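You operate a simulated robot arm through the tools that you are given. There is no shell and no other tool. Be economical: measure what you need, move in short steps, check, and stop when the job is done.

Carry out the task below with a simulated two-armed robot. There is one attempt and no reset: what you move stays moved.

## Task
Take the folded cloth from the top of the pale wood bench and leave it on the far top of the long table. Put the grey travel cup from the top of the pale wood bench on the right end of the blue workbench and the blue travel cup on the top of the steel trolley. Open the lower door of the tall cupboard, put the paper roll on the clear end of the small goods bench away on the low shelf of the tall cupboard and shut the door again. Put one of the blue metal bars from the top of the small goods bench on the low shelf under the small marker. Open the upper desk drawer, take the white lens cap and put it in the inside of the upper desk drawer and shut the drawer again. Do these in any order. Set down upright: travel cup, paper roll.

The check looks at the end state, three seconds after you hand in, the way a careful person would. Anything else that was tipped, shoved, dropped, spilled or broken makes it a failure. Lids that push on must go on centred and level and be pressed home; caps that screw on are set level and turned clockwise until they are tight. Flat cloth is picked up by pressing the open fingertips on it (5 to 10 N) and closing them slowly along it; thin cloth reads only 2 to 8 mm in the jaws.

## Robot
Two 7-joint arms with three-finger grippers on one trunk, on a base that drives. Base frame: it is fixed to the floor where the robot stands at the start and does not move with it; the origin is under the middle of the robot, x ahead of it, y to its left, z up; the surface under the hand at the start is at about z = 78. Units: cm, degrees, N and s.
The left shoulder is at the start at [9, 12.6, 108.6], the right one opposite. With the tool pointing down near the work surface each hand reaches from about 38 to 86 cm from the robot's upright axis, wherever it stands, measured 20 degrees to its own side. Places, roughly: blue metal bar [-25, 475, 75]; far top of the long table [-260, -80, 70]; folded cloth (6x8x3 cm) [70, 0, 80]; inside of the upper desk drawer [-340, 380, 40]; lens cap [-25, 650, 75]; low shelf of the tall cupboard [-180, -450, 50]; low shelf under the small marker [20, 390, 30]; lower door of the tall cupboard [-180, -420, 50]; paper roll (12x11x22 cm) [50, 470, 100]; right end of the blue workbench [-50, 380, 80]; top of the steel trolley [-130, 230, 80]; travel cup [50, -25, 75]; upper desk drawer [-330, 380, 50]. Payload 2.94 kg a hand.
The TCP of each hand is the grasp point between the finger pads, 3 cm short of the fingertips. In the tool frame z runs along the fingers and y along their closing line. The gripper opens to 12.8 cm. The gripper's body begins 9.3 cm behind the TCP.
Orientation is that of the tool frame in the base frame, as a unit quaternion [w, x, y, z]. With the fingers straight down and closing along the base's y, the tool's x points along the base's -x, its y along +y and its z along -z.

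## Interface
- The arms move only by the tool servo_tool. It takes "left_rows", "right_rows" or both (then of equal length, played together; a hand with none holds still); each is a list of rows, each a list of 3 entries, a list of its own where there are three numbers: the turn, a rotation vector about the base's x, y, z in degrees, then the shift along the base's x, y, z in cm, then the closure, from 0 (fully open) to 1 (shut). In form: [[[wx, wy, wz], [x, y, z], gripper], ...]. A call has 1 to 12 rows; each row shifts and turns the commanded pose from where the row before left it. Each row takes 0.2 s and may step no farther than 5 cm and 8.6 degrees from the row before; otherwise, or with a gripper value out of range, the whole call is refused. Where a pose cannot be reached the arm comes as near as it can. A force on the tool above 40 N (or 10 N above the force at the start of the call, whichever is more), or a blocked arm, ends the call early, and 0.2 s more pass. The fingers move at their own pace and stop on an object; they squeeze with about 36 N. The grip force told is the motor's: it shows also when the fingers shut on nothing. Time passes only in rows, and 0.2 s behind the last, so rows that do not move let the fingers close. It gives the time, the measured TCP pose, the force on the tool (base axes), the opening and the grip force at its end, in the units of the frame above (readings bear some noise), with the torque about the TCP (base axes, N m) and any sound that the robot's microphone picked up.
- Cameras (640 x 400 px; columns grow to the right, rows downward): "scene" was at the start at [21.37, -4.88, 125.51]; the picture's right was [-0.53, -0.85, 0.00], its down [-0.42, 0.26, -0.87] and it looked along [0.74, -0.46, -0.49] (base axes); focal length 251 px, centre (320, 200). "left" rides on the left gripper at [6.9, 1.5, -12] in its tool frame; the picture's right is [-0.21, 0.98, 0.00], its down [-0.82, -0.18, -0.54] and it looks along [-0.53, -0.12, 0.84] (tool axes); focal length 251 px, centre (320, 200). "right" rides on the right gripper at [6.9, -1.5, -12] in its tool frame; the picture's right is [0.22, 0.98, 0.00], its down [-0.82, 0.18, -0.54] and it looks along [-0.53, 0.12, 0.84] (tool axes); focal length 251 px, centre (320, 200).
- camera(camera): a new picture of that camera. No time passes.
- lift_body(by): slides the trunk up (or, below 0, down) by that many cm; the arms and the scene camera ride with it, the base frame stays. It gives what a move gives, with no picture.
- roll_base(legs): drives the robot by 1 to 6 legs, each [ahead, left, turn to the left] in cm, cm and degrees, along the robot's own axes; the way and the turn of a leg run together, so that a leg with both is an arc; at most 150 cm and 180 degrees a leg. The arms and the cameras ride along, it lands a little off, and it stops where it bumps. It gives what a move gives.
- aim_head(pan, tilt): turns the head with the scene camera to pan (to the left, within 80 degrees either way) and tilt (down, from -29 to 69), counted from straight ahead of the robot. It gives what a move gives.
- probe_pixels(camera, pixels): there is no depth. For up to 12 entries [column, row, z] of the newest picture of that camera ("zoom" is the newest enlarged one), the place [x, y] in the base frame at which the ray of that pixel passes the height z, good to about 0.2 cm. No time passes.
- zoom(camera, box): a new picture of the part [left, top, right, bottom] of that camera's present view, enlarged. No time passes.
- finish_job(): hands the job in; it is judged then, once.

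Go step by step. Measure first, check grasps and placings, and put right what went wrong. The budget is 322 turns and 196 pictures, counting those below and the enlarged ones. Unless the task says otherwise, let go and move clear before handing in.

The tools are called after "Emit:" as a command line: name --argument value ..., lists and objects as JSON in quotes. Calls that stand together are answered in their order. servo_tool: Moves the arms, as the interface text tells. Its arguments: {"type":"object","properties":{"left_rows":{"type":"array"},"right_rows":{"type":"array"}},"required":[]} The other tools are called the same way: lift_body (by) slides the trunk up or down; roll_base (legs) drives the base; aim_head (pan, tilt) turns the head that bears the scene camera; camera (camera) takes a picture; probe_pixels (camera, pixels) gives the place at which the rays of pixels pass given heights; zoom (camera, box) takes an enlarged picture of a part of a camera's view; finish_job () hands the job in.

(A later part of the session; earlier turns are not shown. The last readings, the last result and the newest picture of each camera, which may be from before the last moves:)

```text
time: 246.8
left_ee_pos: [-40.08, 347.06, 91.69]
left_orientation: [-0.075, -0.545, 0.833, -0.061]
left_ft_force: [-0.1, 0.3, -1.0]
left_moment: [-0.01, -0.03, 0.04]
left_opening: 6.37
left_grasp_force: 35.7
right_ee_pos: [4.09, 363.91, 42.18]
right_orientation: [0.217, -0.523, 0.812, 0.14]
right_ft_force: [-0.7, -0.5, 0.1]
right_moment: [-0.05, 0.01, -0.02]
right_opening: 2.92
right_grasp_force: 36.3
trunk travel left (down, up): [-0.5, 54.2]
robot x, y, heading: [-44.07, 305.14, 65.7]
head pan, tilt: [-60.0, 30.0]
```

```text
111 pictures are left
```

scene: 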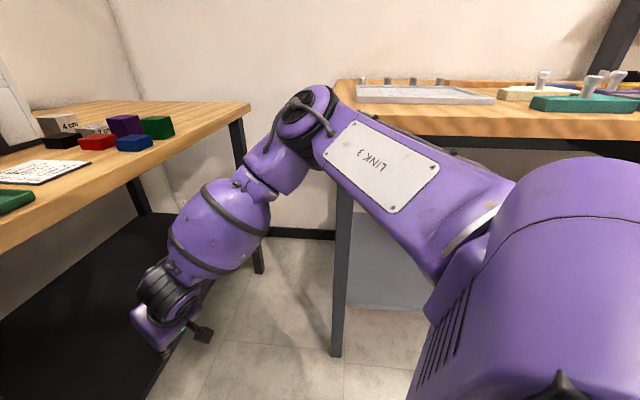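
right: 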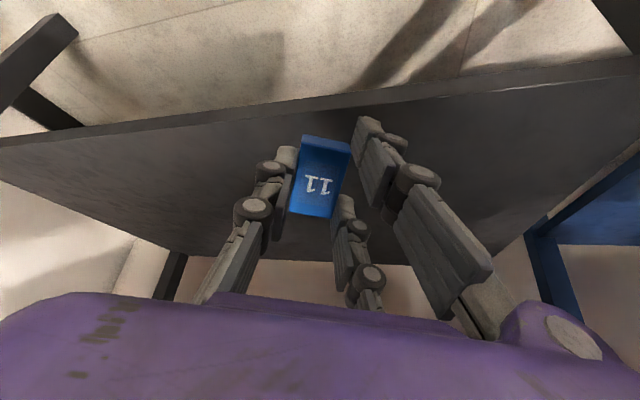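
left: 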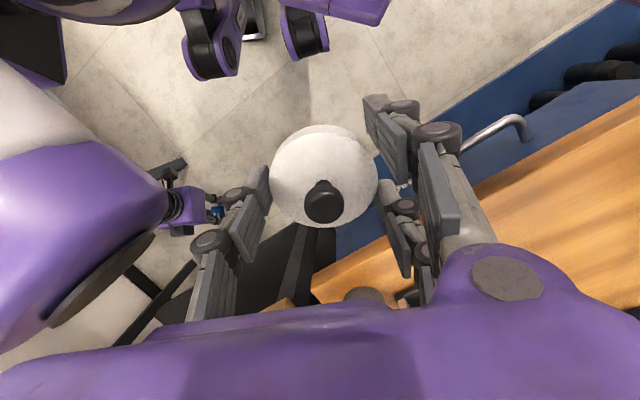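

Clear view: the hand is entering above the shelf. Continuing forward.

Emit:
servo_tool --right_rows '[[[0, 0, 0], [1.2, 4, -0.5], 1], [[0, 0, 0], [1.2, 4, -0.5], 1], [[0, 0, 0], [1.2, 3.5, -0.5], 1]]'

Emit:
camera --camera "right"

Emit:
camera --camera "scene"

```text
time: 247.6
left_ee_pos: [-40.11, 346.91, 91.71]
left_orientation: [-0.074, -0.546, 0.832, -0.062]
left_ft_force: [-1.0, 0.0, -0.9]
left_moment: [0.01, 0.0, 0.01]
left_opening: 6.37
left_grasp_force: 35.9
right_ee_pos: [6.22, 368.4, 41.86]
right_orientation: [0.217, -0.524, 0.812, 0.139]
right_ft_force: [-0.2, 1.2, 0.9]
right_moment: [0.01, 0.0, 0.01]
right_opening: 2.93
right_grasp_force: 35.9
right hand out of reach, approached as far as the arm can: row 2, 3
trunk travel left (down, up): [-0.5, 54.2]
robot x, y, heading: [-43.57, 304.85, 65.9]
head pan, tilt: [-60.0, 30.0]
```

```text
110 pictures are left
```

right: 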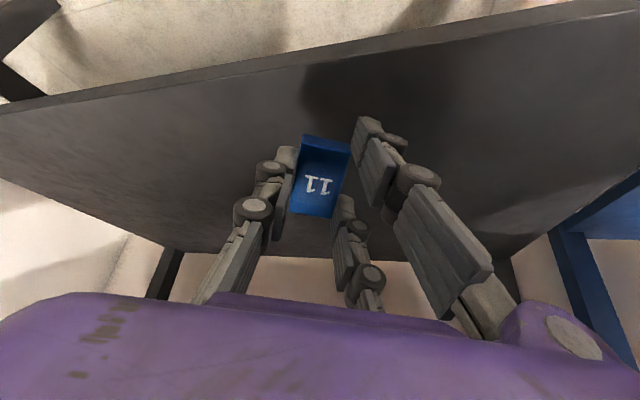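

```text
109 pictures are left
```

scene: 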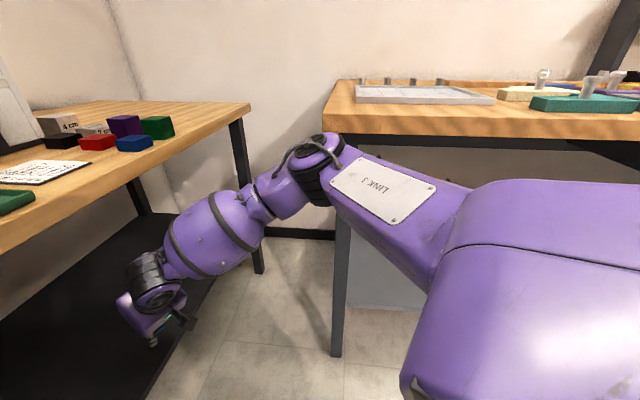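

The arm is at its reach. I'll lower the hand 5 cm for clearance, then turn the base 7° left and roll 6 cm ahead, which also moves the left hand away from the cup.

Emit:
servo_tool --right_rows '[[[0, 0, 0], [0, 0, -2.5], 1], [[0, 0, 0], [0, 0, -2.5], 1]]'

Emit:
roll_base --legs '[[0, 0, 7]]'

Emit:
camera --camera "scene"

Emit:
camera --camera "left"

```text
time: 248.2
left_ee_pos: [-40.15, 347.13, 91.71]
left_orientation: [-0.074, -0.546, 0.832, -0.061]
left_ft_force: [0.5, 0.4, -0.5]
left_moment: [-0.03, 0.03, 0.02]
left_opening: 6.37
left_grasp_force: 35.9
right_ee_pos: [7.3, 366.96, 38.06]
right_orientation: [0.217, -0.523, 0.812, 0.141]
right_ft_force: [0.3, 0.6, -0.1]
right_moment: [-0.05, 0.01, 0.0]
right_opening: 2.92
right_grasp_force: 35.7
right hand out of reach, approached as far as the arm can: row 1, 2
trunk travel left (down, up): [-0.5, 54.2]
robot x, y, heading: [-44.03, 304.66, 65.6]
head pan, tilt: [-60.0, 30.0]
```

```text
time: 249.1
left_ee_pos: [-45.46, 347.26, 91.68]
left_orientation: [-0.07, -0.597, 0.797, -0.066]
left_ft_force: [0.6, -0.1, -0.2]
left_moment: [0.02, 0.02, -0.02]
left_opening: 6.37
left_grasp_force: 36.3
right_ee_pos: [-0.79, 372.76, 38.07]
right_orientation: [0.208, -0.573, 0.778, 0.153]
right_ft_force: [0.1, -0.7, -0.8]
right_moment: [-0.01, 0.01, 0.0]
right_opening: 2.91
right_grasp_force: 35.6
trunk travel left (down, up): [-0.5, 54.2]
robot x, y, heading: [-43.83, 305.08, 72.6]
head pan, tilt: [-60.0, 30.0]
```

```text
108 pictures are left
```

scene: 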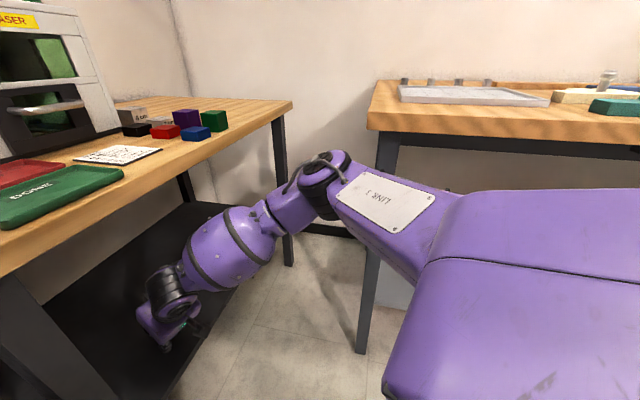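

```text
107 pictures are left
```

left: 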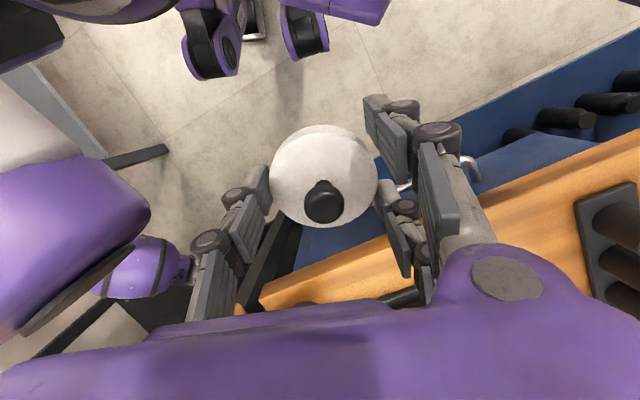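

Good clearance. Rolling 7 cm ahead.

Emit:
roll_base --legs '[[7, 0, 0]]'

Emit:
camera --camera "right"

Emit:
camera --camera "scene"

```text
time: 250.2
left_ee_pos: [-43.55, 352.88, 91.82]
left_orientation: [-0.068, -0.594, 0.799, -0.064]
left_ft_force: [-0.9, 0.3, -0.4]
left_moment: [0.03, 0.0, 0.0]
left_opening: 6.39
left_grasp_force: 36.0
right_ee_pos: [0.98, 378.5, 38.26]
right_orientation: [0.208, -0.572, 0.778, 0.154]
right_ft_force: [-0.2, -0.7, -0.3]
right_moment: [-0.03, 0.03, -0.03]
right_opening: 2.91
right_grasp_force: 36.1
trunk travel left (down, up): [-0.5, 54.2]
robot x, y, heading: [-42.2, 310.97, 72.7]
head pan, tilt: [-60.0, 30.0]
stopped in leg 1: the robot was blocked; the commanded pose is now the measured one
```

```text
106 pictures are left
```

right: 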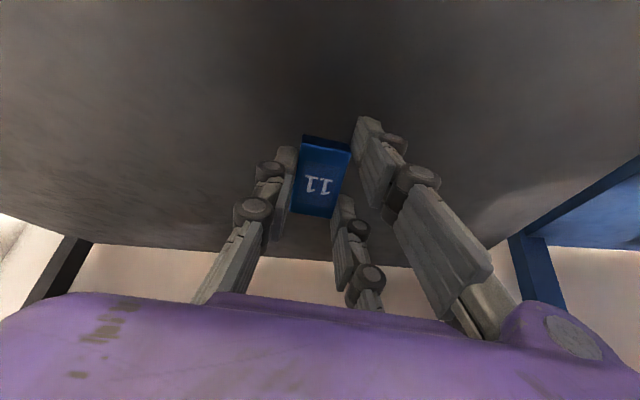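

```text
105 pictures are left
```

scene: 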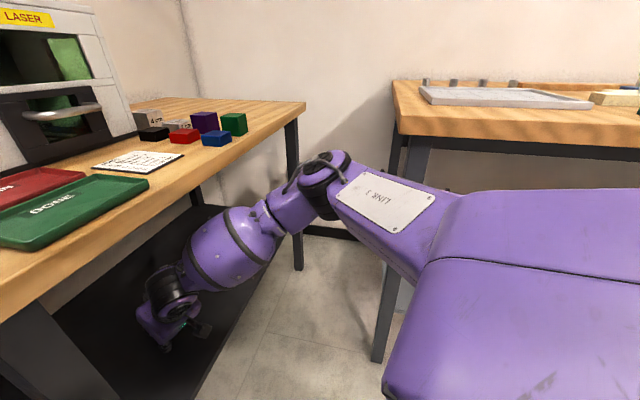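

The base touched something after 6 cm, but the bar is now well over the shelf. Lowering it to the shelf gently.

Emit:
servo_tool --right_rows '[[[0, 0, 0], [0, 0, -1.5], 1], [[0, 0, 0], [0, 0, -1.5], 1], [[0, 0, 0], [0, 0, -1], 1], [[0, 0, 0], [0, 0, 0], 1]]'

Emit:
camera --camera "right"

```text
time: 251.2
left_ee_pos: [-43.53, 352.92, 91.82]
left_orientation: [-0.069, -0.596, 0.797, -0.065]
left_ft_force: [-1.0, -0.5, -0.7]
left_moment: [-0.01, -0.01, 0.0]
left_opening: 6.38
left_grasp_force: 35.7
right_ee_pos: [0.97, 378.67, 38.2]
right_orientation: [0.208, -0.574, 0.777, 0.153]
right_ft_force: [0.1, 0.5, -0.9]
right_moment: [-0.04, -0.01, 0.04]
right_opening: 2.92
right_grasp_force: 36.1
right hand out of reach, approached as far as the arm can: row 1, 2, 3
trunk travel left (down, up): [-0.5, 54.2]
robot x, y, heading: [-42.15, 310.78, 72.9]
head pan, tilt: [-60.0, 30.0]
```

```text
104 pictures are left
```

right: 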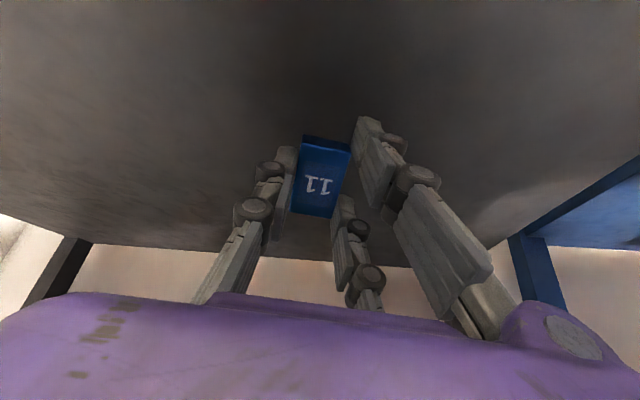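

Reach is the limit; pitching the tool 8° more and drawing back slightly while lowering.

Emit:
servo_tool --right_rows '[[[7.6, -2.4, 0], [0, -1.5, -0.5], 1], [[0, 0, 0], [0.5, -1, -1.5], 1], [[0, 0, 0], [0.5, 0, -1], 1], [[0, 0, 0], [0, 0, 0], 1]]'

Emit:
camera --camera "right"

```text
time: 251.9
left_ee_pos: [-43.41, 352.8, 91.93]
left_orientation: [-0.069, -0.595, 0.798, -0.064]
left_ft_force: [1.0, 0.2, -0.3]
left_moment: [0.0, 0.03, -0.04]
left_opening: 6.36
left_grasp_force: 36.2
right_ee_pos: [1.25, 376.54, 36.68]
right_orientation: [0.264, -0.56, 0.759, 0.202]
right_ft_force: [-1.6, -6.1, 16.7]
right_moment: [-0.37, 0.45, 0.09]
right_opening: 2.91
right_grasp_force: 36.0
trunk travel left (down, up): [-0.5, 54.2]
robot x, y, heading: [-42.04, 310.84, 72.7]
head pan, tilt: [-60.0, 30.0]
stopped in row 3 (right hand): the force on the tool passed its limit at 51 N (the readings are from after the stop); the commanded pose is now the measured one
```

```text
103 pictures are left
```

right: 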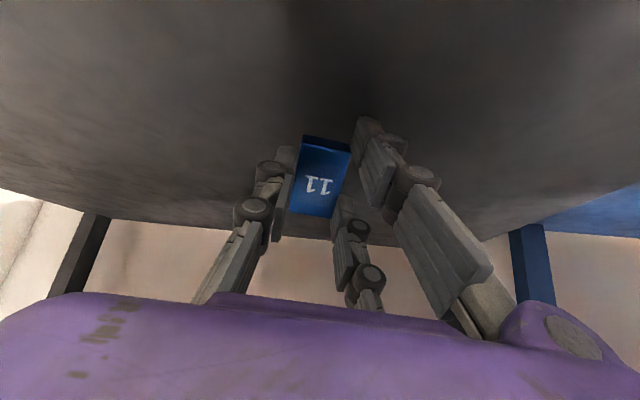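

Contact with the shelf at TCP z 36.7. Easing off slightly and opening slowly so the bar tips flat onto the shelf.

Emit:
servo_tool --right_rows '[[[0, 0, 0], [0, 0, 0.2], 0.95], [[0, 0, 0], [0, 0, 0], 0.75], [[0, 0, 0], [0, 0, 0], 0.72], [[0, 0, 0], [0, 0, 0], 0.68], [[0, 0, 0], [0, 0, 0], 0.62], [[0, 0, 0], [0, 0, 0], 0.5], [[0, 0, 0], [0, 0, 0], 0.4], [[0, 0, 0], [0, 0, 0], 0.4]]'

Emit:
camera --camera "right"

```text
time: 253.7
left_ee_pos: [-43.47, 352.99, 91.86]
left_orientation: [-0.07, -0.596, 0.797, -0.064]
left_ft_force: [0.5, -0.2, 0.1]
left_moment: [-0.03, 0.01, -0.01]
left_opening: 6.34
left_grasp_force: 35.9
right_ee_pos: [1.33, 376.41, 36.51]
right_orientation: [0.262, -0.56, 0.76, 0.199]
right_ft_force: [0.0, 0.1, 0.0]
right_moment: [0.02, -0.01, 0.02]
right_opening: 7.69
right_grasp_force: 0.1
trunk travel left (down, up): [-0.5, 54.2]
robot x, y, heading: [-42.4, 311.08, 73.0]
head pan, tilt: [-60.0, 30.0]
```

```text
102 pictures are left
```

right: 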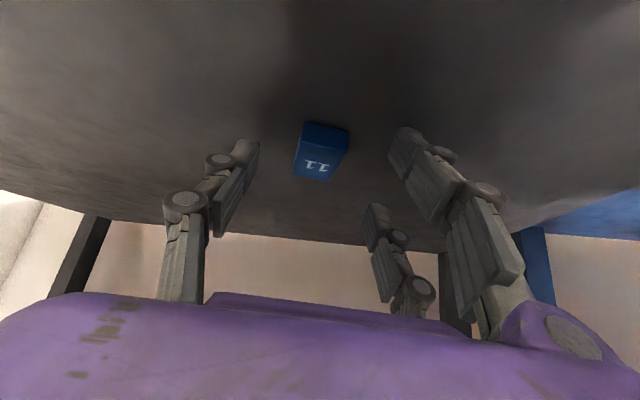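

The bar lies flat on the shelf. Raising slightly and backing the base straight out.

Emit:
servo_tool --right_rows '[[[0, 0, 0], [0, -1, 1.5], 0.4], [[0, 0, 0], [0, -1, 1.5], 0.4]]'

Emit:
roll_base --legs '[[-28, 0, 0]]'

Emit:
camera --camera "right"

Emit:
camera --camera "scene"

```text
time: 254.3
left_ee_pos: [-43.45, 352.81, 91.79]
left_orientation: [-0.07, -0.596, 0.798, -0.064]
left_ft_force: [0.2, -0.2, -0.6]
left_moment: [0.01, -0.02, 0.0]
left_opening: 6.37
left_grasp_force: 36.1
right_ee_pos: [1.35, 374.59, 39.39]
right_orientation: [0.263, -0.56, 0.76, 0.2]
right_ft_force: [0.0, 0.6, 0.0]
right_moment: [-0.02, 0.0, 0.01]
right_opening: 7.67
right_grasp_force: 0.1
trunk travel left (down, up): [-0.5, 54.2]
robot x, y, heading: [-42.01, 310.93, 72.5]
head pan, tilt: [-60.0, 30.0]
```

```text
time: 256.3
left_ee_pos: [-51.81, 325.84, 91.86]
left_orientation: [-0.07, -0.594, 0.799, -0.064]
left_ft_force: [0.3, -0.8, 0.1]
left_moment: [0.05, -0.04, 0.0]
left_opening: 6.37
left_grasp_force: 35.6
right_ee_pos: [-6.9, 347.17, 39.41]
right_orientation: [0.263, -0.557, 0.762, 0.198]
right_ft_force: [0.3, -0.1, -0.1]
right_moment: [0.02, -0.01, 0.02]
right_opening: 7.67
right_grasp_force: 0.0
trunk travel left (down, up): [-0.5, 54.2]
robot x, y, heading: [-50.58, 283.67, 72.3]
head pan, tilt: [-60.0, 30.0]
```

```text
101 pictures are left
```

right: 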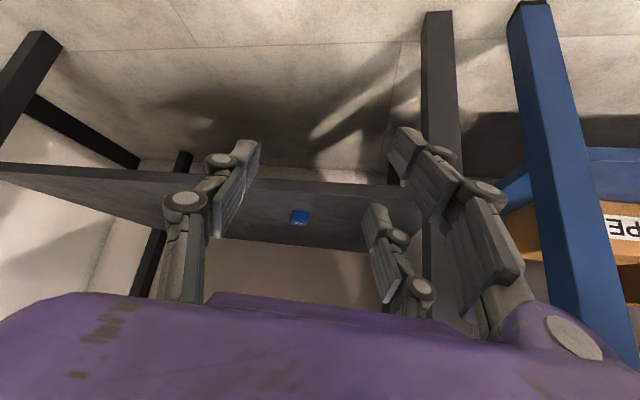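

```text
100 pictures are left
```

scene: 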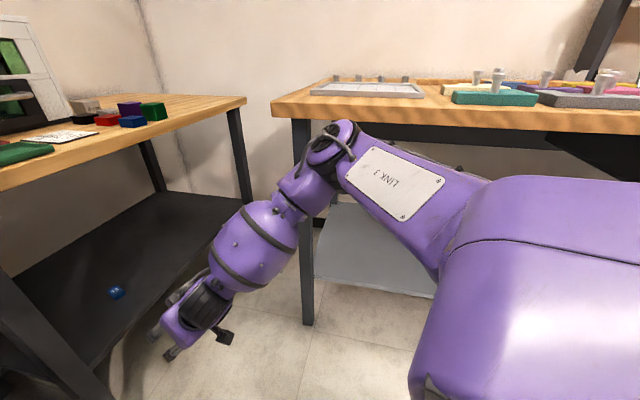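

The bar rests on the shelf. Raising the trunk back and restoring the right hand to pointing down, closer in.

Emit:
roll_base --legs '[[-6, 0, 0]]'

Emit:
lift_body --by 29.5

Emit:
servo_tool --right_rows '[[[-7.6, 2.4, 0], [-0.5, -1.5, 4], 0], [[-7.6, 2.4, 0], [-0.5, -1.5, 4], 0], [[-7.6, 2.4, 0], [-0.5, -1.5, 4], 0], [[-7.6, 2.4, 0], [-0.5, -1.5, 4], 0], [[-7.2, 2.3, 0], [-0.5, -1.5, 4], 0], [[0, 0, 0], [0, 0, 4], 0], [[0, 0, 0], [0, 0, 4], 0], [[0, 0, 0], [0, 0, 4], 0]]'

Emit:
aim_head --pan 0 --tilt 30

Emit:
camera --camera "scene"

```text
time: 257.3
left_ee_pos: [-53.73, 320.25, 91.84]
left_orientation: [-0.069, -0.594, 0.799, -0.065]
left_ft_force: [0.3, 0.5, -0.3]
left_moment: [0.0, 0.0, 0.04]
left_opening: 6.4
left_grasp_force: 36.3
right_ee_pos: [-8.71, 341.61, 39.37]
right_orientation: [0.263, -0.559, 0.761, 0.199]
right_ft_force: [-0.9, 0.0, 0.1]
right_moment: [-0.01, -0.01, 0.02]
right_opening: 7.69
right_grasp_force: 0.0
trunk travel left (down, up): [-0.5, 54.2]
robot x, y, heading: [-52.45, 278.45, 72.5]
head pan, tilt: [-60.0, 30.0]
```

```text
time: 260.2
left_ee_pos: [-53.62, 320.36, 121.37]
left_orientation: [-0.071, -0.594, 0.799, -0.065]
left_ft_force: [-0.7, 0.8, -0.8]
left_moment: [0.0, 0.03, 0.02]
left_opening: 6.37
left_grasp_force: 36.0
right_ee_pos: [-8.29, 342.73, 76.35]
right_orientation: [0.306, -0.546, 0.745, 0.229]
right_ft_force: [-0.4, -0.2, 0.0]
right_moment: [0.0, 0.02, 0.0]
right_opening: 7.68
right_grasp_force: 0.1
trunk travel left (down, up): [-30.0, 24.7]
robot x, y, heading: [-52.26, 278.31, 72.3]
head pan, tilt: [-60.0, 30.0]
```

```text
time: 262.0
left_ee_pos: [-53.54, 320.29, 121.19]
left_orientation: [-0.07, -0.593, 0.799, -0.064]
left_ft_force: [0.3, 0.0, -0.2]
left_moment: [-0.01, 0.0, 0.04]
left_opening: 6.38
left_grasp_force: 35.9
right_ee_pos: [-10.85, 335.01, 108.45]
right_orientation: [0.036, -0.589, 0.807, 0.031]
right_ft_force: [0.1, 0.5, -0.2]
right_moment: [-0.01, 0.02, -0.03]
right_opening: 12.81
right_grasp_force: 0.0
trunk travel left (down, up): [-30.0, 24.7]
robot x, y, heading: [-52.58, 278.21, 72.3]
head pan, tilt: [-60.0, 30.0]
```

```text
time: 263.3
left_ee_pos: [-53.59, 320.26, 121.19]
left_orientation: [-0.069, -0.594, 0.799, -0.064]
left_ft_force: [-0.1, -0.4, 0.2]
left_moment: [-0.02, -0.04, -0.01]
left_opening: 6.34
left_grasp_force: 36.2
right_ee_pos: [-10.78, 334.94, 108.44]
right_orientation: [0.037, -0.59, 0.806, 0.032]
right_ft_force: [0.7, -0.3, 0.3]
right_moment: [0.01, -0.02, -0.01]
right_opening: 12.85
right_grasp_force: 0.1
trunk travel left (down, up): [-30.0, 24.7]
robot x, y, heading: [-52.85, 278.85, 72.5]
head pan, tilt: [0.0, 30.0]
```

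```text
99 pictures are left
```

scene: 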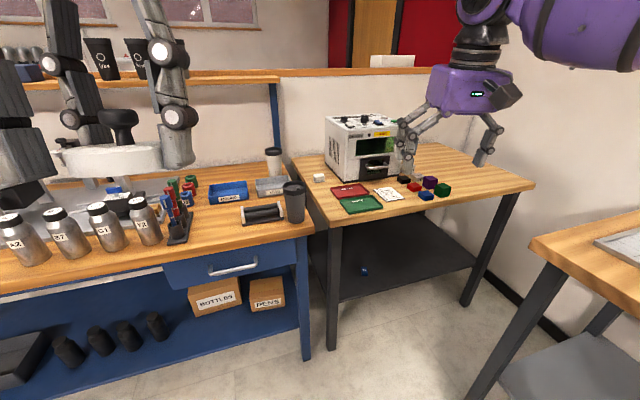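

All items stand undisturbed. Levelling both hands and moving the left one away from the head.

Emit:
servo_tool --left_rows '[[[0, 0, 0], [-2.4, 2.4, -2.8], 1], [[0, 0, 0], [-2.4, 2.4, -2.8], 1], [[5.2, -1.7, 0], [-2.4, 2.4, -2.8], 1], [[5.2, -1.7, 0], [-2.4, 2.4, -2.8], 1], [[0, 0, 0], [-2.4, 2.4, -2.8], 1]]' --right_rows '[[[0, 0, 0], [0, 0, 0], 0], [[0, 0, 0], [0, 0, 0], 0], [[-5.2, 1.7, 0], [0, 0, 0], 0], [[0, 0, 0], [0, 0, 0], 0], [[0, 0, 0], [0, 0, 0], 0]]'

```text
time: 264.5
left_ee_pos: [-65.59, 332.47, 107.26]
left_orientation: [0.008, -0.595, 0.804, -0.01]
left_ft_force: [0.2, 1.1, 0.0]
left_moment: [-0.02, 0.02, 0.0]
left_opening: 6.39
left_grasp_force: 35.8
right_ee_pos: [-9.77, 334.59, 108.4]
right_orientation: [0.017, -0.589, 0.808, 0.017]
right_ft_force: [0.5, -0.1, -0.2]
right_moment: [-0.04, 0.01, 0.0]
right_opening: 12.81
right_grasp_force: 0.0
right hand out of reach, approached as far as the arm can: row 3
trunk travel left (down, up): [-30.0, 24.7]
robot x, y, heading: [-52.55, 278.29, 72.3]
head pan, tilt: [0.0, 30.0]
```

Now to the desk: shifting to y≈312, turning to face west, then driving along.

Emit:
roll_base --legs '[[31, 9, 0], [0, 0, 107.7], [100, 0, 0], [85, 0, 0]]'

Emit:
aim_head --pan -25 --tilt 30

Emit:
camera --camera "scene"

```text
time: 280.0
left_ee_pos: [-283.16, 285.03, 107.24]
left_orientation: [-0.012, 1.0, -0.005, -0.001]
left_ft_force: [0.3, -0.6, 0.0]
left_moment: [-0.01, 0.01, 0.03]
left_opening: 6.36
left_grasp_force: 35.6
right_ee_pos: [-300.87, 337.92, 108.54]
right_orientation: [0.003, 1.0, -0.012, -0.025]
right_ft_force: [0.1, -1.0, -0.1]
right_moment: [0.0, 0.01, 0.0]
right_opening: 12.81
right_grasp_force: 0.1
trunk travel left (down, up): [-30.0, 24.7]
robot x, y, heading: [-234.72, 312.65, 178.8]
head pan, tilt: [0.0, 30.0]
```

```text
time: 280.9
left_ee_pos: [-283.05, 284.83, 107.25]
left_orientation: [-0.012, 1.0, -0.005, 0.0]
left_ft_force: [0.0, -0.1, -0.2]
left_moment: [-0.02, -0.01, 0.0]
left_opening: 6.37
left_grasp_force: 36.5
right_ee_pos: [-300.84, 338.03, 108.57]
right_orientation: [0.004, 1.0, -0.012, -0.026]
right_ft_force: [-0.4, 0.3, 0.3]
right_moment: [-0.02, -0.01, -0.03]
right_opening: 12.82
right_grasp_force: 0.1
trunk travel left (down, up): [-30.0, 24.7]
robot x, y, heading: [-234.77, 312.85, 178.8]
head pan, tilt: [-25.0, 30.0]
```

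```text
98 pictures are left
```

scene: 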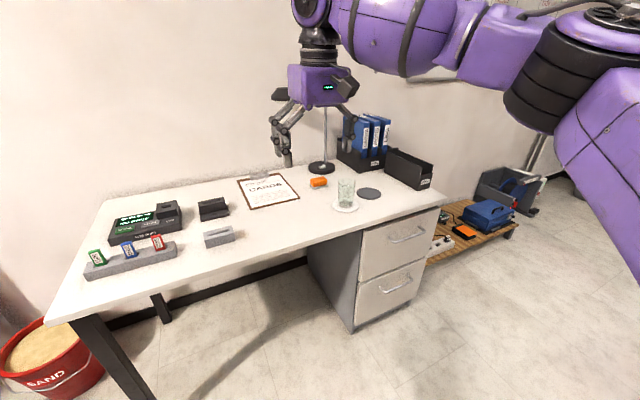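

The pedestal's upper drawer handle is at (407,237). Measuring the pedestal.

Emit:
probe_pixels --camera "scene" --pixels '[[354, 333, 0], [420, 300, 0], [360, 232, 72], [446, 202, 72], [407, 240, 62], [407, 240, 58], [390, 290, 38], [349, 205, 75], [370, 193, 75]]'

Emit:
zoom --camera "scene" --box '[310, 170, 470, 340]'

```text
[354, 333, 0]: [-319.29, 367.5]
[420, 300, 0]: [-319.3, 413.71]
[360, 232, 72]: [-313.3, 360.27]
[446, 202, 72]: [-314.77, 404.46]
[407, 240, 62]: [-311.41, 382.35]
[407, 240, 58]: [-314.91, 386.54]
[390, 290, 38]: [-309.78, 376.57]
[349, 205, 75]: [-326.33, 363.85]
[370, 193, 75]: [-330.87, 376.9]
```

```text
2.35 times, centred on (390, 255) of scene
```

zoom: 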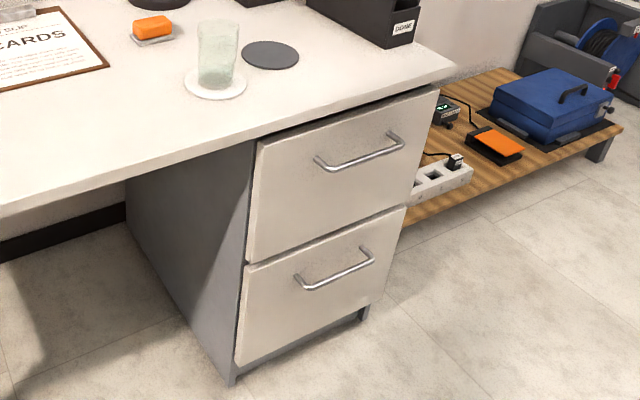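

Pedestal front is x≈-319, y 367–410; upper handle about (-315,387,58). I'll strafe to y≈368, pull the left hand back a little, and check the right hand's rotation (pitch forward 90° and roll 90°).

Emit:
roll_base --legs '[[0, 55, 1.2]]'

```text
time: 286.2
left_ee_pos: [-283.06, 229.4, 107.3]
left_orientation: [-0.014, 1.0, 0.004, 0.0]
left_ft_force: [-0.3, -0.4, 0.9]
left_moment: [0.01, -0.03, 0.01]
left_opening: 6.37
left_grasp_force: 36.2
right_ee_pos: [-301.86, 282.2, 108.41]
right_orientation: [0.004, 1.0, -0.003, -0.025]
right_ft_force: [0.0, 0.0, 0.2]
right_moment: [0.02, 0.01, -0.01]
right_opening: 12.78
right_grasp_force: 0.0
trunk travel left (down, up): [-30.0, 24.7]
robot x, y, heading: [-235.23, 258.65, 179.8]
head pan, tilt: [-25.0, 30.0]
```

I strafed the wrong way (positive is left); correcting by strafing right 110.

Emit:
roll_base --legs '[[0, -110, 0]]'

Emit:
servo_tool --right_rows '[[[0, 8.4, 0], [1, 0, -1], 0.4], [[0, 8.4, 0], [1, 0, -1], 0.4], [[0, 8.4, 0], [1, 0, -1], 0.4], [[0, 8.4, 0], [1, 0, -1], 0.4], [[0, 8.4, 0], [1, 0, -1], 0.4], [[0, 8.4, 0], [1, 0, -1], 0.4], [[0, 8.4, 0], [1, 0, -1], 0.4], [[0, 8.4, 0], [0, 0, -1], 0.4], [[0, 8.4, 0], [0, 0, -1], 0.4], [[0, 8.4, 0], [0, 0, -1], 0.4], [[0, 6, 0], [0, 0, -1], 0.4]]'

Emit:
camera --camera "scene"

```text
time: 296.1
left_ee_pos: [-283.09, 338.96, 107.21]
left_orientation: [-0.012, 1.0, 0.01, 0.0]
left_ft_force: [0.1, 0.3, -0.2]
left_moment: [0.01, 0.03, -0.01]
left_opening: 6.39
left_grasp_force: 36.0
right_ee_pos: [-302.51, 391.44, 108.49]
right_orientation: [0.005, 1.0, 0.001, -0.025]
right_ft_force: [0.0, -0.5, 0.2]
right_moment: [0.01, -0.01, 0.02]
right_opening: 12.78
right_grasp_force: 0.1
trunk travel left (down, up): [-30.0, 24.7]
robot x, y, heading: [-235.91, 367.69, -179.6]
head pan, tilt: [-25.0, 30.0]
```

```text
time: 298.5
left_ee_pos: [-283.03, 338.84, 107.29]
left_orientation: [-0.013, 1.0, 0.009, 0.0]
left_ft_force: [-0.2, 0.1, 0.0]
left_moment: [0.0, -0.02, 0.02]
left_opening: 6.37
left_grasp_force: 35.7
right_ee_pos: [-295.39, 391.36, 97.37]
right_orientation: [-0.003, -0.688, -0.005, 0.726]
right_ft_force: [0.4, -0.1, -0.3]
right_moment: [-0.01, 0.04, 0.01]
right_opening: 7.69
right_grasp_force: 0.0
trunk travel left (down, up): [-30.0, 24.7]
robot x, y, heading: [-235.54, 368.13, -179.5]
head pan, tilt: [-25.0, 30.0]
```

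```text
96 pictures are left
```

scene: 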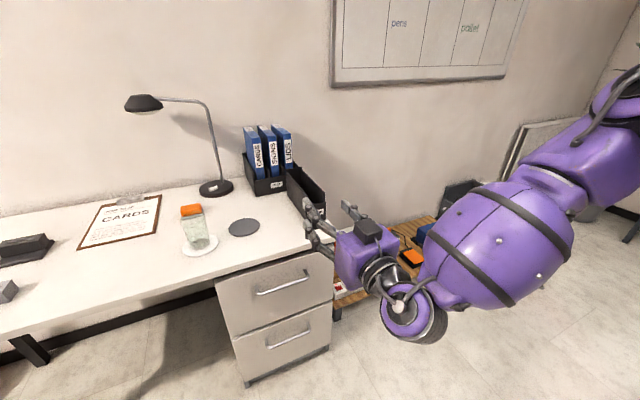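

Pitched to horizontal. Now rolling 90° about the pointing axis.

Emit:
servo_tool --right_rows '[[[8.2, 0, 0], [0, 0, 0], 0.4], [[8.2, 0, 0], [0, 0, 0], 0.4], [[8.2, 0, 0], [0, 0, 0], 0.4], [[8.2, 0, 0], [0, 0, 0], 0.4], [[8.2, 0, 0], [0, 0, 0], 0.4], [[8.2, 0, 0], [0, 0, 0], 0.4], [[8.2, 0, 0], [0, 0, 0], 0.4], [[8.2, 0, 0], [0, 0, 0], 0.4], [[8.2, 0, 0], [0, 0, 0], 0.4], [[8.2, 0, 0], [0, 0, 0], 0.4], [[8, 0, 0], [0, 0, 0], 0.4]]'

Emit:
lift_body --by -25

Emit:
camera --camera "right"

Emit:
camera --camera "scene"

```text
time: 300.9
left_ee_pos: [-283.07, 338.93, 107.3]
left_orientation: [-0.013, 1.0, 0.008, -0.001]
left_ft_force: [0.6, 0.3, 0.1]
left_moment: [-0.03, 0.02, 0.02]
left_opening: 6.37
left_grasp_force: 36.5
right_ee_pos: [-295.37, 391.35, 97.42]
right_orientation: [-0.486, 0.488, 0.517, -0.508]
right_ft_force: [0.0, -0.5, 0.8]
right_moment: [-0.02, 0.0, 0.01]
right_opening: 7.7
right_grasp_force: 0.1
trunk travel left (down, up): [-30.0, 24.7]
robot x, y, heading: [-235.83, 367.97, -179.7]
head pan, tilt: [-25.0, 30.0]
```

```text
time: 303.5
left_ee_pos: [-283.02, 338.86, 82.33]
left_orientation: [-0.013, 1.0, 0.008, -0.002]
left_ft_force: [-1.1, 0.4, -0.6]
left_moment: [-0.04, -0.02, 0.0]
left_opening: 6.38
left_grasp_force: 36.2
right_ee_pos: [-297.74, 391.31, 66.56]
right_orientation: [-0.458, 0.515, 0.541, -0.483]
right_ft_force: [0.2, -0.7, -0.1]
right_moment: [0.01, 0.0, -0.02]
right_opening: 7.69
right_grasp_force: 0.1
trunk travel left (down, up): [-5.0, 49.7]
robot x, y, heading: [-235.52, 367.73, -179.6]
head pan, tilt: [-25.0, 30.0]
```

```text
95 pictures are left
```

right: 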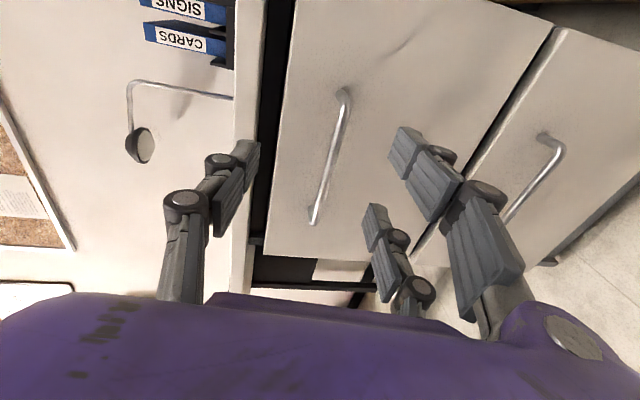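

```text
94 pictures are left
```

scene: 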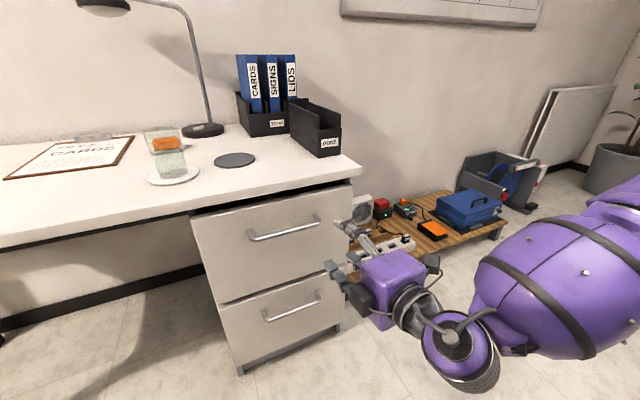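

The upper handle is in view: (330,155) in the right camera and (285,230) in the scene. Triangulating.

Emit:
probe_pixels --camera "scene" --pixels '[[285, 231, 62], [285, 231, 60], [285, 231, 58], [285, 231, 56], [193, 216, 66], [352, 185, 66]]'

Emit:
probe_pixels --camera "right" --pixels '[[330, 155, 62], [330, 155, 60], [330, 155, 58], [330, 155, 56], [344, 92, 58], [314, 220, 58]]'

```text
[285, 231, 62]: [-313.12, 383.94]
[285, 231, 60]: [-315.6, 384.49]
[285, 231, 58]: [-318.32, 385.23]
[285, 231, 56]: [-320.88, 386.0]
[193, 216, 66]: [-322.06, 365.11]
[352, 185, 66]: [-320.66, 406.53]
```

```text
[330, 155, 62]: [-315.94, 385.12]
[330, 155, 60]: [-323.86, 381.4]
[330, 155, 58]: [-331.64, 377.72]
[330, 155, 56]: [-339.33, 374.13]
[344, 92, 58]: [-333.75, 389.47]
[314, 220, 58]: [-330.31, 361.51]
```

Handle is at about (-313.3,385.5,62.5). Advancing the right hand to straddle it.

Emit:
servo_tool --right_rows '[[[0, 6.5, 0], [0, -2.5, -2], 0.4], [[0, 0, 0], [0, -2.5, -2], 0.4], [[0, 0, 0], [-4, 0, 0], 0.4], [[0, 0, 0], [-4, 0, 0], 0.4]]'

Emit:
camera --camera "right"

Emit:
zoom --camera "scene" --box '[180, 150, 440, 320]'

```text
time: 304.5
left_ee_pos: [-283.15, 338.92, 82.29]
left_orientation: [-0.013, 1.0, 0.01, -0.001]
left_ft_force: [0.5, 0.8, -0.2]
left_moment: [0.0, 0.0, 0.03]
left_opening: 6.37
left_grasp_force: 36.3
right_ee_pos: [-305.76, 386.31, 62.49]
right_orientation: [-0.487, 0.488, 0.514, -0.511]
right_ft_force: [-0.5, 1.0, 0.5]
right_moment: [0.02, 0.03, 0.03]
right_opening: 7.69
right_grasp_force: 0.0
trunk travel left (down, up): [-5.0, 49.7]
robot x, y, heading: [-235.62, 367.8, -179.4]
head pan, tilt: [-25.0, 30.0]
```

```text
93 pictures are left
```

right: 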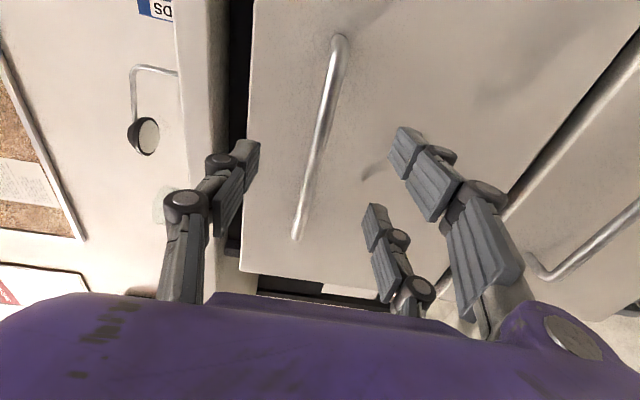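

```text
2.35 times, centred on (310, 235) of scene
```

zoom: 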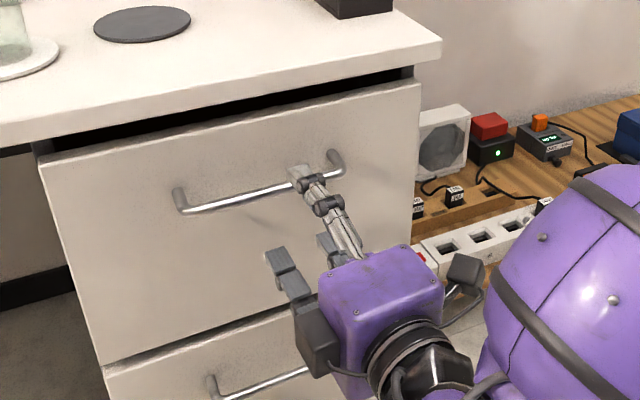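

The handle lies centred between the fingers (column ~318). Advancing 7 cm and gripping.

Emit:
servo_tool --right_rows '[[[0, 0, 0], [-3, 0, 0], 0.4], [[0, 0, 0], [-2.5, 0, 0], 0.4], [[0, 0, 0], [-1.5, 0, 0], 0.4], [[0, 0, 0], [0, 0, 0], 0.6], [[0, 0, 0], [0, 0, 0], 0.8], [[0, 0, 0], [0, 0, 0], 1], [[0, 0, 0], [0, 0, 0], 1]]'

Emit:
camera --camera "right"

```text
time: 306.0
left_ee_pos: [-282.85, 338.96, 82.41]
left_orientation: [-0.013, 1.0, 0.009, -0.002]
left_ft_force: [-0.1, -0.2, -0.3]
left_moment: [-0.02, 0.02, 0.01]
left_opening: 6.33
left_grasp_force: 36.2
right_ee_pos: [-312.58, 386.53, 62.61]
right_orientation: [-0.486, 0.488, 0.515, -0.51]
right_ft_force: [0.1, 3.1, 15.4]
right_moment: [-0.26, -0.21, -0.1]
right_opening: 1.02
right_grasp_force: 30.6
trunk travel left (down, up): [-5.0, 49.7]
robot x, y, heading: [-235.06, 368.1, -179.6]
head pan, tilt: [-25.0, 30.0]
stopped in row 7 (right hand): the force on the tool passed its limit at 50 N (the readings are from after the stop); the commanded pose is now the measured one
```

```text
91 pictures are left
```

right: 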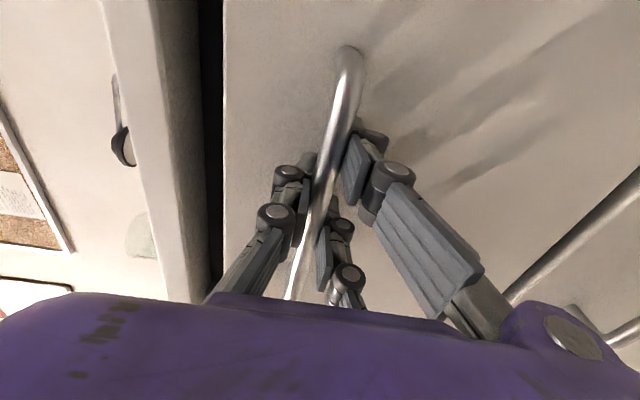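

The handle is gripped (opening 1.0). Pulling the drawer open by about 22 cm.

Emit:
servo_tool --right_rows '[[[0, 0, 0], [1, 0, 0], 1], [[0, 0, 0], [2, 0, 0], 1], [[0, 0, 0], [2, 0, 0], 1], [[0, 0, 0], [2, 0, 0], 1], [[0, 0, 0], [2, 0, 0], 1], [[0, 0, 0], [2, 0, 0], 1], [[0, 0, 0], [2, 0, 0], 1], [[0, 0, 0], [2, 0, 0], 1], [[0, 0, 0], [2, 0, 0], 1], [[0, 0, 0], [2, 0, 0], 1]]'

Emit:
camera --camera "scene"

```text
time: 307.4
left_ee_pos: [-283.18, 338.89, 82.28]
left_orientation: [-0.014, 1.0, 0.009, -0.001]
left_ft_force: [0.4, 0.2, 0.3]
left_moment: [-0.01, -0.03, 0.0]
left_opening: 6.37
left_grasp_force: 36.1
right_ee_pos: [-302.43, 386.53, 62.61]
right_orientation: [0.486, -0.488, -0.513, 0.513]
right_ft_force: [-0.2, 0.3, 11.5]
right_moment: [-0.66, -0.55, -0.37]
right_opening: 1.02
right_grasp_force: 35.7
trunk travel left (down, up): [-5.0, 49.7]
robot x, y, heading: [-235.46, 368.18, -179.6]
head pan, tilt: [-25.0, 30.0]
stopped in row 6 (right hand): the force on the tool passed its limit at 41 N (the readings are from after the stop); the commanded pose is now the measured one
```

```text
90 pictures are left
```

scene: 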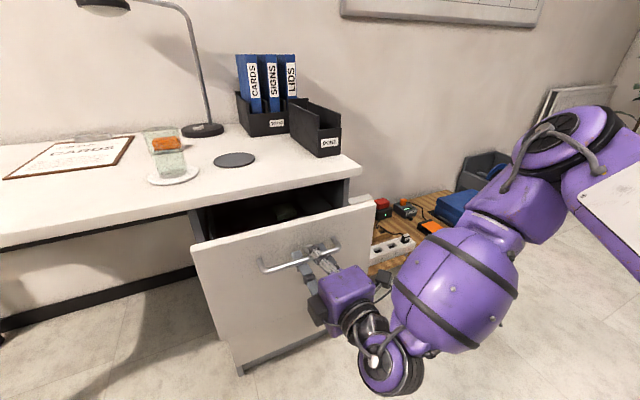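

The drawer is opening (10 cm so far). Continuing more slowly.

Emit:
servo_tool --right_rows '[[[0, 0, 0], [1, 0, -0.1], 1], [[0, 0, 0], [1.3, 0, 0], 1], [[0, 0, 0], [1.3, 0, 0], 1], [[0, 0, 0], [1.3, 0, 0], 1], [[0, 0, 0], [1.3, 0, 0], 1], [[0, 0, 0], [1.3, 0, 0], 1], [[0, 0, 0], [1.3, 0, 0], 1], [[0, 0, 0], [1.3, 0, 0], 1], [[0, 0, 0], [1.3, 0, 0], 1], [[0, 0, 0], [1.3, 0, 0], 1]]'

Emit:
camera --camera "scene"

```text
time: 309.2
left_ee_pos: [-283.1, 339.07, 82.26]
left_orientation: [-0.012, 1.0, 0.008, -0.002]
left_ft_force: [-0.7, -1.1, 0.3]
left_moment: [-0.01, -0.06, -0.03]
left_opening: 6.38
left_grasp_force: 36.5
right_ee_pos: [-292.19, 386.56, 62.62]
right_orientation: [0.486, -0.489, -0.51, 0.513]
right_ft_force: [0.0, 1.4, 12.3]
right_moment: [-0.38, -0.58, 0.2]
right_opening: 1.05
right_grasp_force: 34.7
right hand out of reach, approached as far as the arm can: row 9
trunk travel left (down, up): [-5.0, 49.7]
robot x, y, heading: [-235.63, 367.77, -179.6]
head pan, tilt: [-25.0, 30.0]
stopped in row 9 (right hand): the force on the tool passed its limit at 42 N (the readings are from after the stop); the commanded pose is now the measured one
```

```text
89 pictures are left
```

scene: 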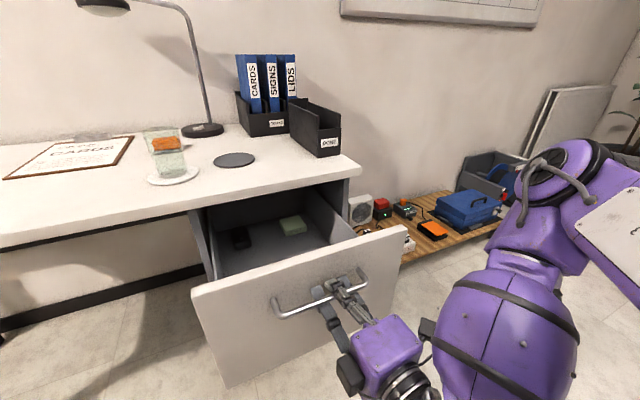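

Opened 20 cm, with two items at the back and a free front. I'll gain a few more centimetres by rolling the base back 6 cm while holding the handle.

Emit:
roll_base --legs '[[-6, 0, 0]]'

Emit:
camera --camera "scene"

```text
time: 310.2
left_ee_pos: [-276.99, 338.93, 82.27]
left_orientation: [-0.013, 1.0, 0.009, -0.002]
left_ft_force: [-0.6, -0.3, -0.8]
left_moment: [-0.01, 0.0, 0.0]
left_opening: 6.35
left_grasp_force: 35.6
right_ee_pos: [-286.18, 386.44, 62.53]
right_orientation: [0.487, -0.489, -0.511, 0.513]
right_ft_force: [0.5, -3.0, 18.3]
right_moment: [-0.3, -0.55, -0.83]
right_opening: 1.03
right_grasp_force: 35.2
trunk travel left (down, up): [-5.0, 49.7]
robot x, y, heading: [-229.55, 367.94, -179.6]
head pan, tilt: [-25.0, 30.0]
```

```text
88 pictures are left
```

scene: 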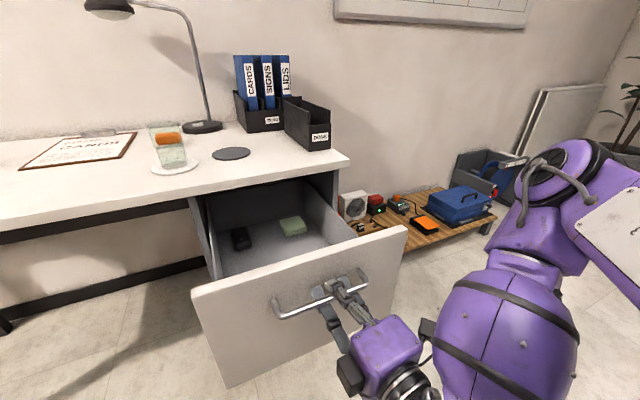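

Open by ~26 cm. Releasing the handle, backing off 12 cm, then lifting the right hand out of the way.

Emit:
servo_tool --right_rows '[[[0, 0, 0], [0, 0, 0], 0.6], [[0, 0, 0], [0, 0, 0], 0.4], [[0, 0, 0], [0, 0, 0], 0.3], [[0, 0, 0], [0, 0, 0], 0.3]]'

Emit:
roll_base --legs '[[-14, 0, 0]]'

Emit:
servo_tool --right_rows '[[[0, 0, 0], [0, 2, 4], 0.3], [[0, 0, 0], [0, 2, 4], 0.3], [[0, 0, 0], [0, 2, 4], 0.3], [[0, 0, 0], [0, 2, 4], 0.3], [[0, 0, 0], [0, 2, 4], 0.3], [[0, 0, 0], [0, 2, 4], 0.3]]'

Emit:
roll_base --legs '[[0, -32, 0]]'

Emit:
aim_head --pan 10 --tilt 35

Emit:
camera --camera "scene"

```text
time: 311.2
left_ee_pos: [-277.14, 338.97, 82.33]
left_orientation: [-0.013, 1.0, 0.008, -0.001]
left_ft_force: [0.4, 0.1, 0.8]
left_moment: [0.01, 0.02, 0.0]
left_opening: 6.38
left_grasp_force: 36.0
right_ee_pos: [-286.29, 386.64, 62.44]
right_orientation: [0.487, -0.489, -0.511, 0.512]
right_ft_force: [-0.3, -0.3, -0.4]
right_moment: [0.0, 0.0, 0.0]
right_opening: 8.95
right_grasp_force: 0.1
trunk travel left (down, up): [-5.0, 49.7]
robot x, y, heading: [-229.39, 368.02, -179.6]
head pan, tilt: [-25.0, 30.0]
```

```text
time: 312.5
left_ee_pos: [-263.15, 339.01, 82.38]
left_orientation: [-0.013, 1.0, 0.01, 0.0]
left_ft_force: [0.5, -0.6, -0.3]
left_moment: [0.04, 0.04, 0.01]
left_opening: 6.37
left_grasp_force: 35.5
right_ee_pos: [-272.32, 386.62, 62.51]
right_orientation: [-0.487, 0.488, 0.512, -0.512]
right_ft_force: [-0.4, -0.8, -1.2]
right_moment: [0.0, -0.03, 0.01]
right_opening: 8.96
right_grasp_force: 0.0
trunk travel left (down, up): [-5.0, 49.7]
robot x, y, heading: [-215.64, 368.0, -179.4]
head pan, tilt: [-25.0, 30.0]
```

```text
time: 313.9
left_ee_pos: [-263.06, 339.1, 82.23]
left_orientation: [-0.013, 1.0, 0.01, -0.001]
left_ft_force: [0.4, 0.0, 0.4]
left_moment: [-0.01, -0.02, 0.01]
left_opening: 6.38
left_grasp_force: 35.7
right_ee_pos: [-272.33, 386.47, 62.47]
right_orientation: [0.486, -0.488, -0.512, 0.514]
right_ft_force: [-0.1, 1.0, -0.2]
right_moment: [-0.03, 0.01, -0.03]
right_opening: 8.95
right_grasp_force: 0.0
right hand out of reach, approached as far as the arm can: row 1, 2, 3, 4, 5, 6
trunk travel left (down, up): [-5.0, 49.7]
robot x, y, heading: [-215.67, 368.49, -179.5]
head pan, tilt: [-25.0, 30.0]
```

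```text
time: 317.3
left_ee_pos: [-263.4, 371.4, 82.27]
left_orientation: [-0.013, 1.0, 0.009, -0.001]
left_ft_force: [-0.8, -1.2, 1.0]
left_moment: [0.02, -0.02, -0.02]
left_opening: 6.38
left_grasp_force: 36.3
right_ee_pos: [-272.55, 419.09, 62.51]
right_orientation: [0.486, -0.488, -0.512, 0.512]
right_ft_force: [-1.3, -0.3, -0.1]
right_moment: [0.02, -0.04, 0.01]
right_opening: 8.96
right_grasp_force: 0.1
trunk travel left (down, up): [-5.0, 49.7]
robot x, y, heading: [-215.83, 400.69, -179.6]
head pan, tilt: [-25.0, 30.0]
```

```text
time: 318.4
left_ee_pos: [-263.51, 371.43, 82.29]
left_orientation: [-0.013, 1.0, 0.009, 0.0]
left_ft_force: [0.5, 0.2, -0.4]
left_moment: [-0.02, 0.0, 0.0]
left_opening: 6.38
left_grasp_force: 36.5
right_ee_pos: [-272.68, 418.93, 62.4]
right_orientation: [0.486, -0.489, -0.512, 0.513]
right_ft_force: [-0.1, 0.2, 0.2]
right_moment: [0.01, -0.02, -0.02]
right_opening: 8.95
right_grasp_force: 0.0
trunk travel left (down, up): [-5.0, 49.7]
robot x, y, heading: [-216.12, 400.46, -179.9]
head pan, tilt: [10.0, 35.0]
```

```text
87 pictures are left
```

scene: 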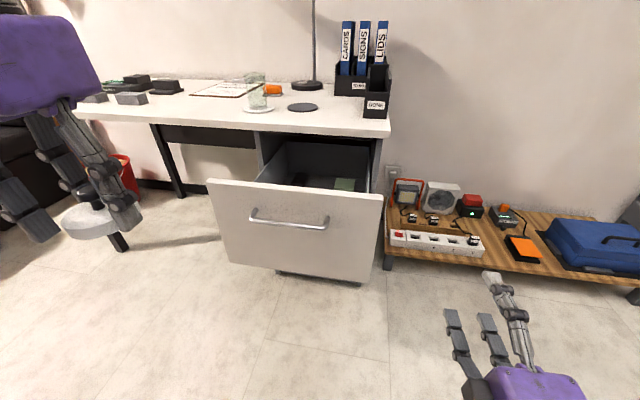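

Emit:
probe_pixels --camera "scene" --pixels '[[208, 182, 68], [383, 197, 68], [257, 183, 68], [368, 192, 68], [390, 130, 74], [75, 113, 74], [300, 185, 68], [288, 220, 62]]'

Emit:
servo_tool --right_rows '[[[0, 0, 0], [-1, 4, 1], 0.3], [[0, 0, 0], [-1, 4, 2], 0.3], [[0, 0, 0], [-1, 3, 3], 0.3], [[0, 0, 0], [-1, 0, 4], 0.3], [[0, 0, 0], [-1, 0, 4], 0.3]]'

```text
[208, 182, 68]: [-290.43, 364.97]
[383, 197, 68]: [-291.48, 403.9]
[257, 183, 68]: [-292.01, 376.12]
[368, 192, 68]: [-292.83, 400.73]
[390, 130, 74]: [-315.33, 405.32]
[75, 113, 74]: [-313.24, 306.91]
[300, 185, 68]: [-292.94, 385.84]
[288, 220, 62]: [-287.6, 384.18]
```

```text
time: 319.6
left_ee_pos: [-263.52, 371.5, 82.32]
left_orientation: [-0.013, 1.0, 0.009, -0.001]
left_ft_force: [-0.5, -0.1, -0.1]
left_moment: [-0.02, -0.02, -0.04]
left_opening: 6.36
left_grasp_force: 35.9
right_ee_pos: [-275.82, 429.99, 69.42]
right_orientation: [0.486, -0.488, -0.512, 0.513]
right_ft_force: [0.0, -0.1, 0.1]
right_moment: [-0.01, -0.01, 0.0]
right_opening: 8.95
right_grasp_force: 0.1
right hand out of reach, approached as far as the arm can: row 4, 5
trunk travel left (down, up): [-5.0, 49.7]
robot x, y, heading: [-215.66, 400.38, -179.6]
head pan, tilt: [10.0, 35.0]
```

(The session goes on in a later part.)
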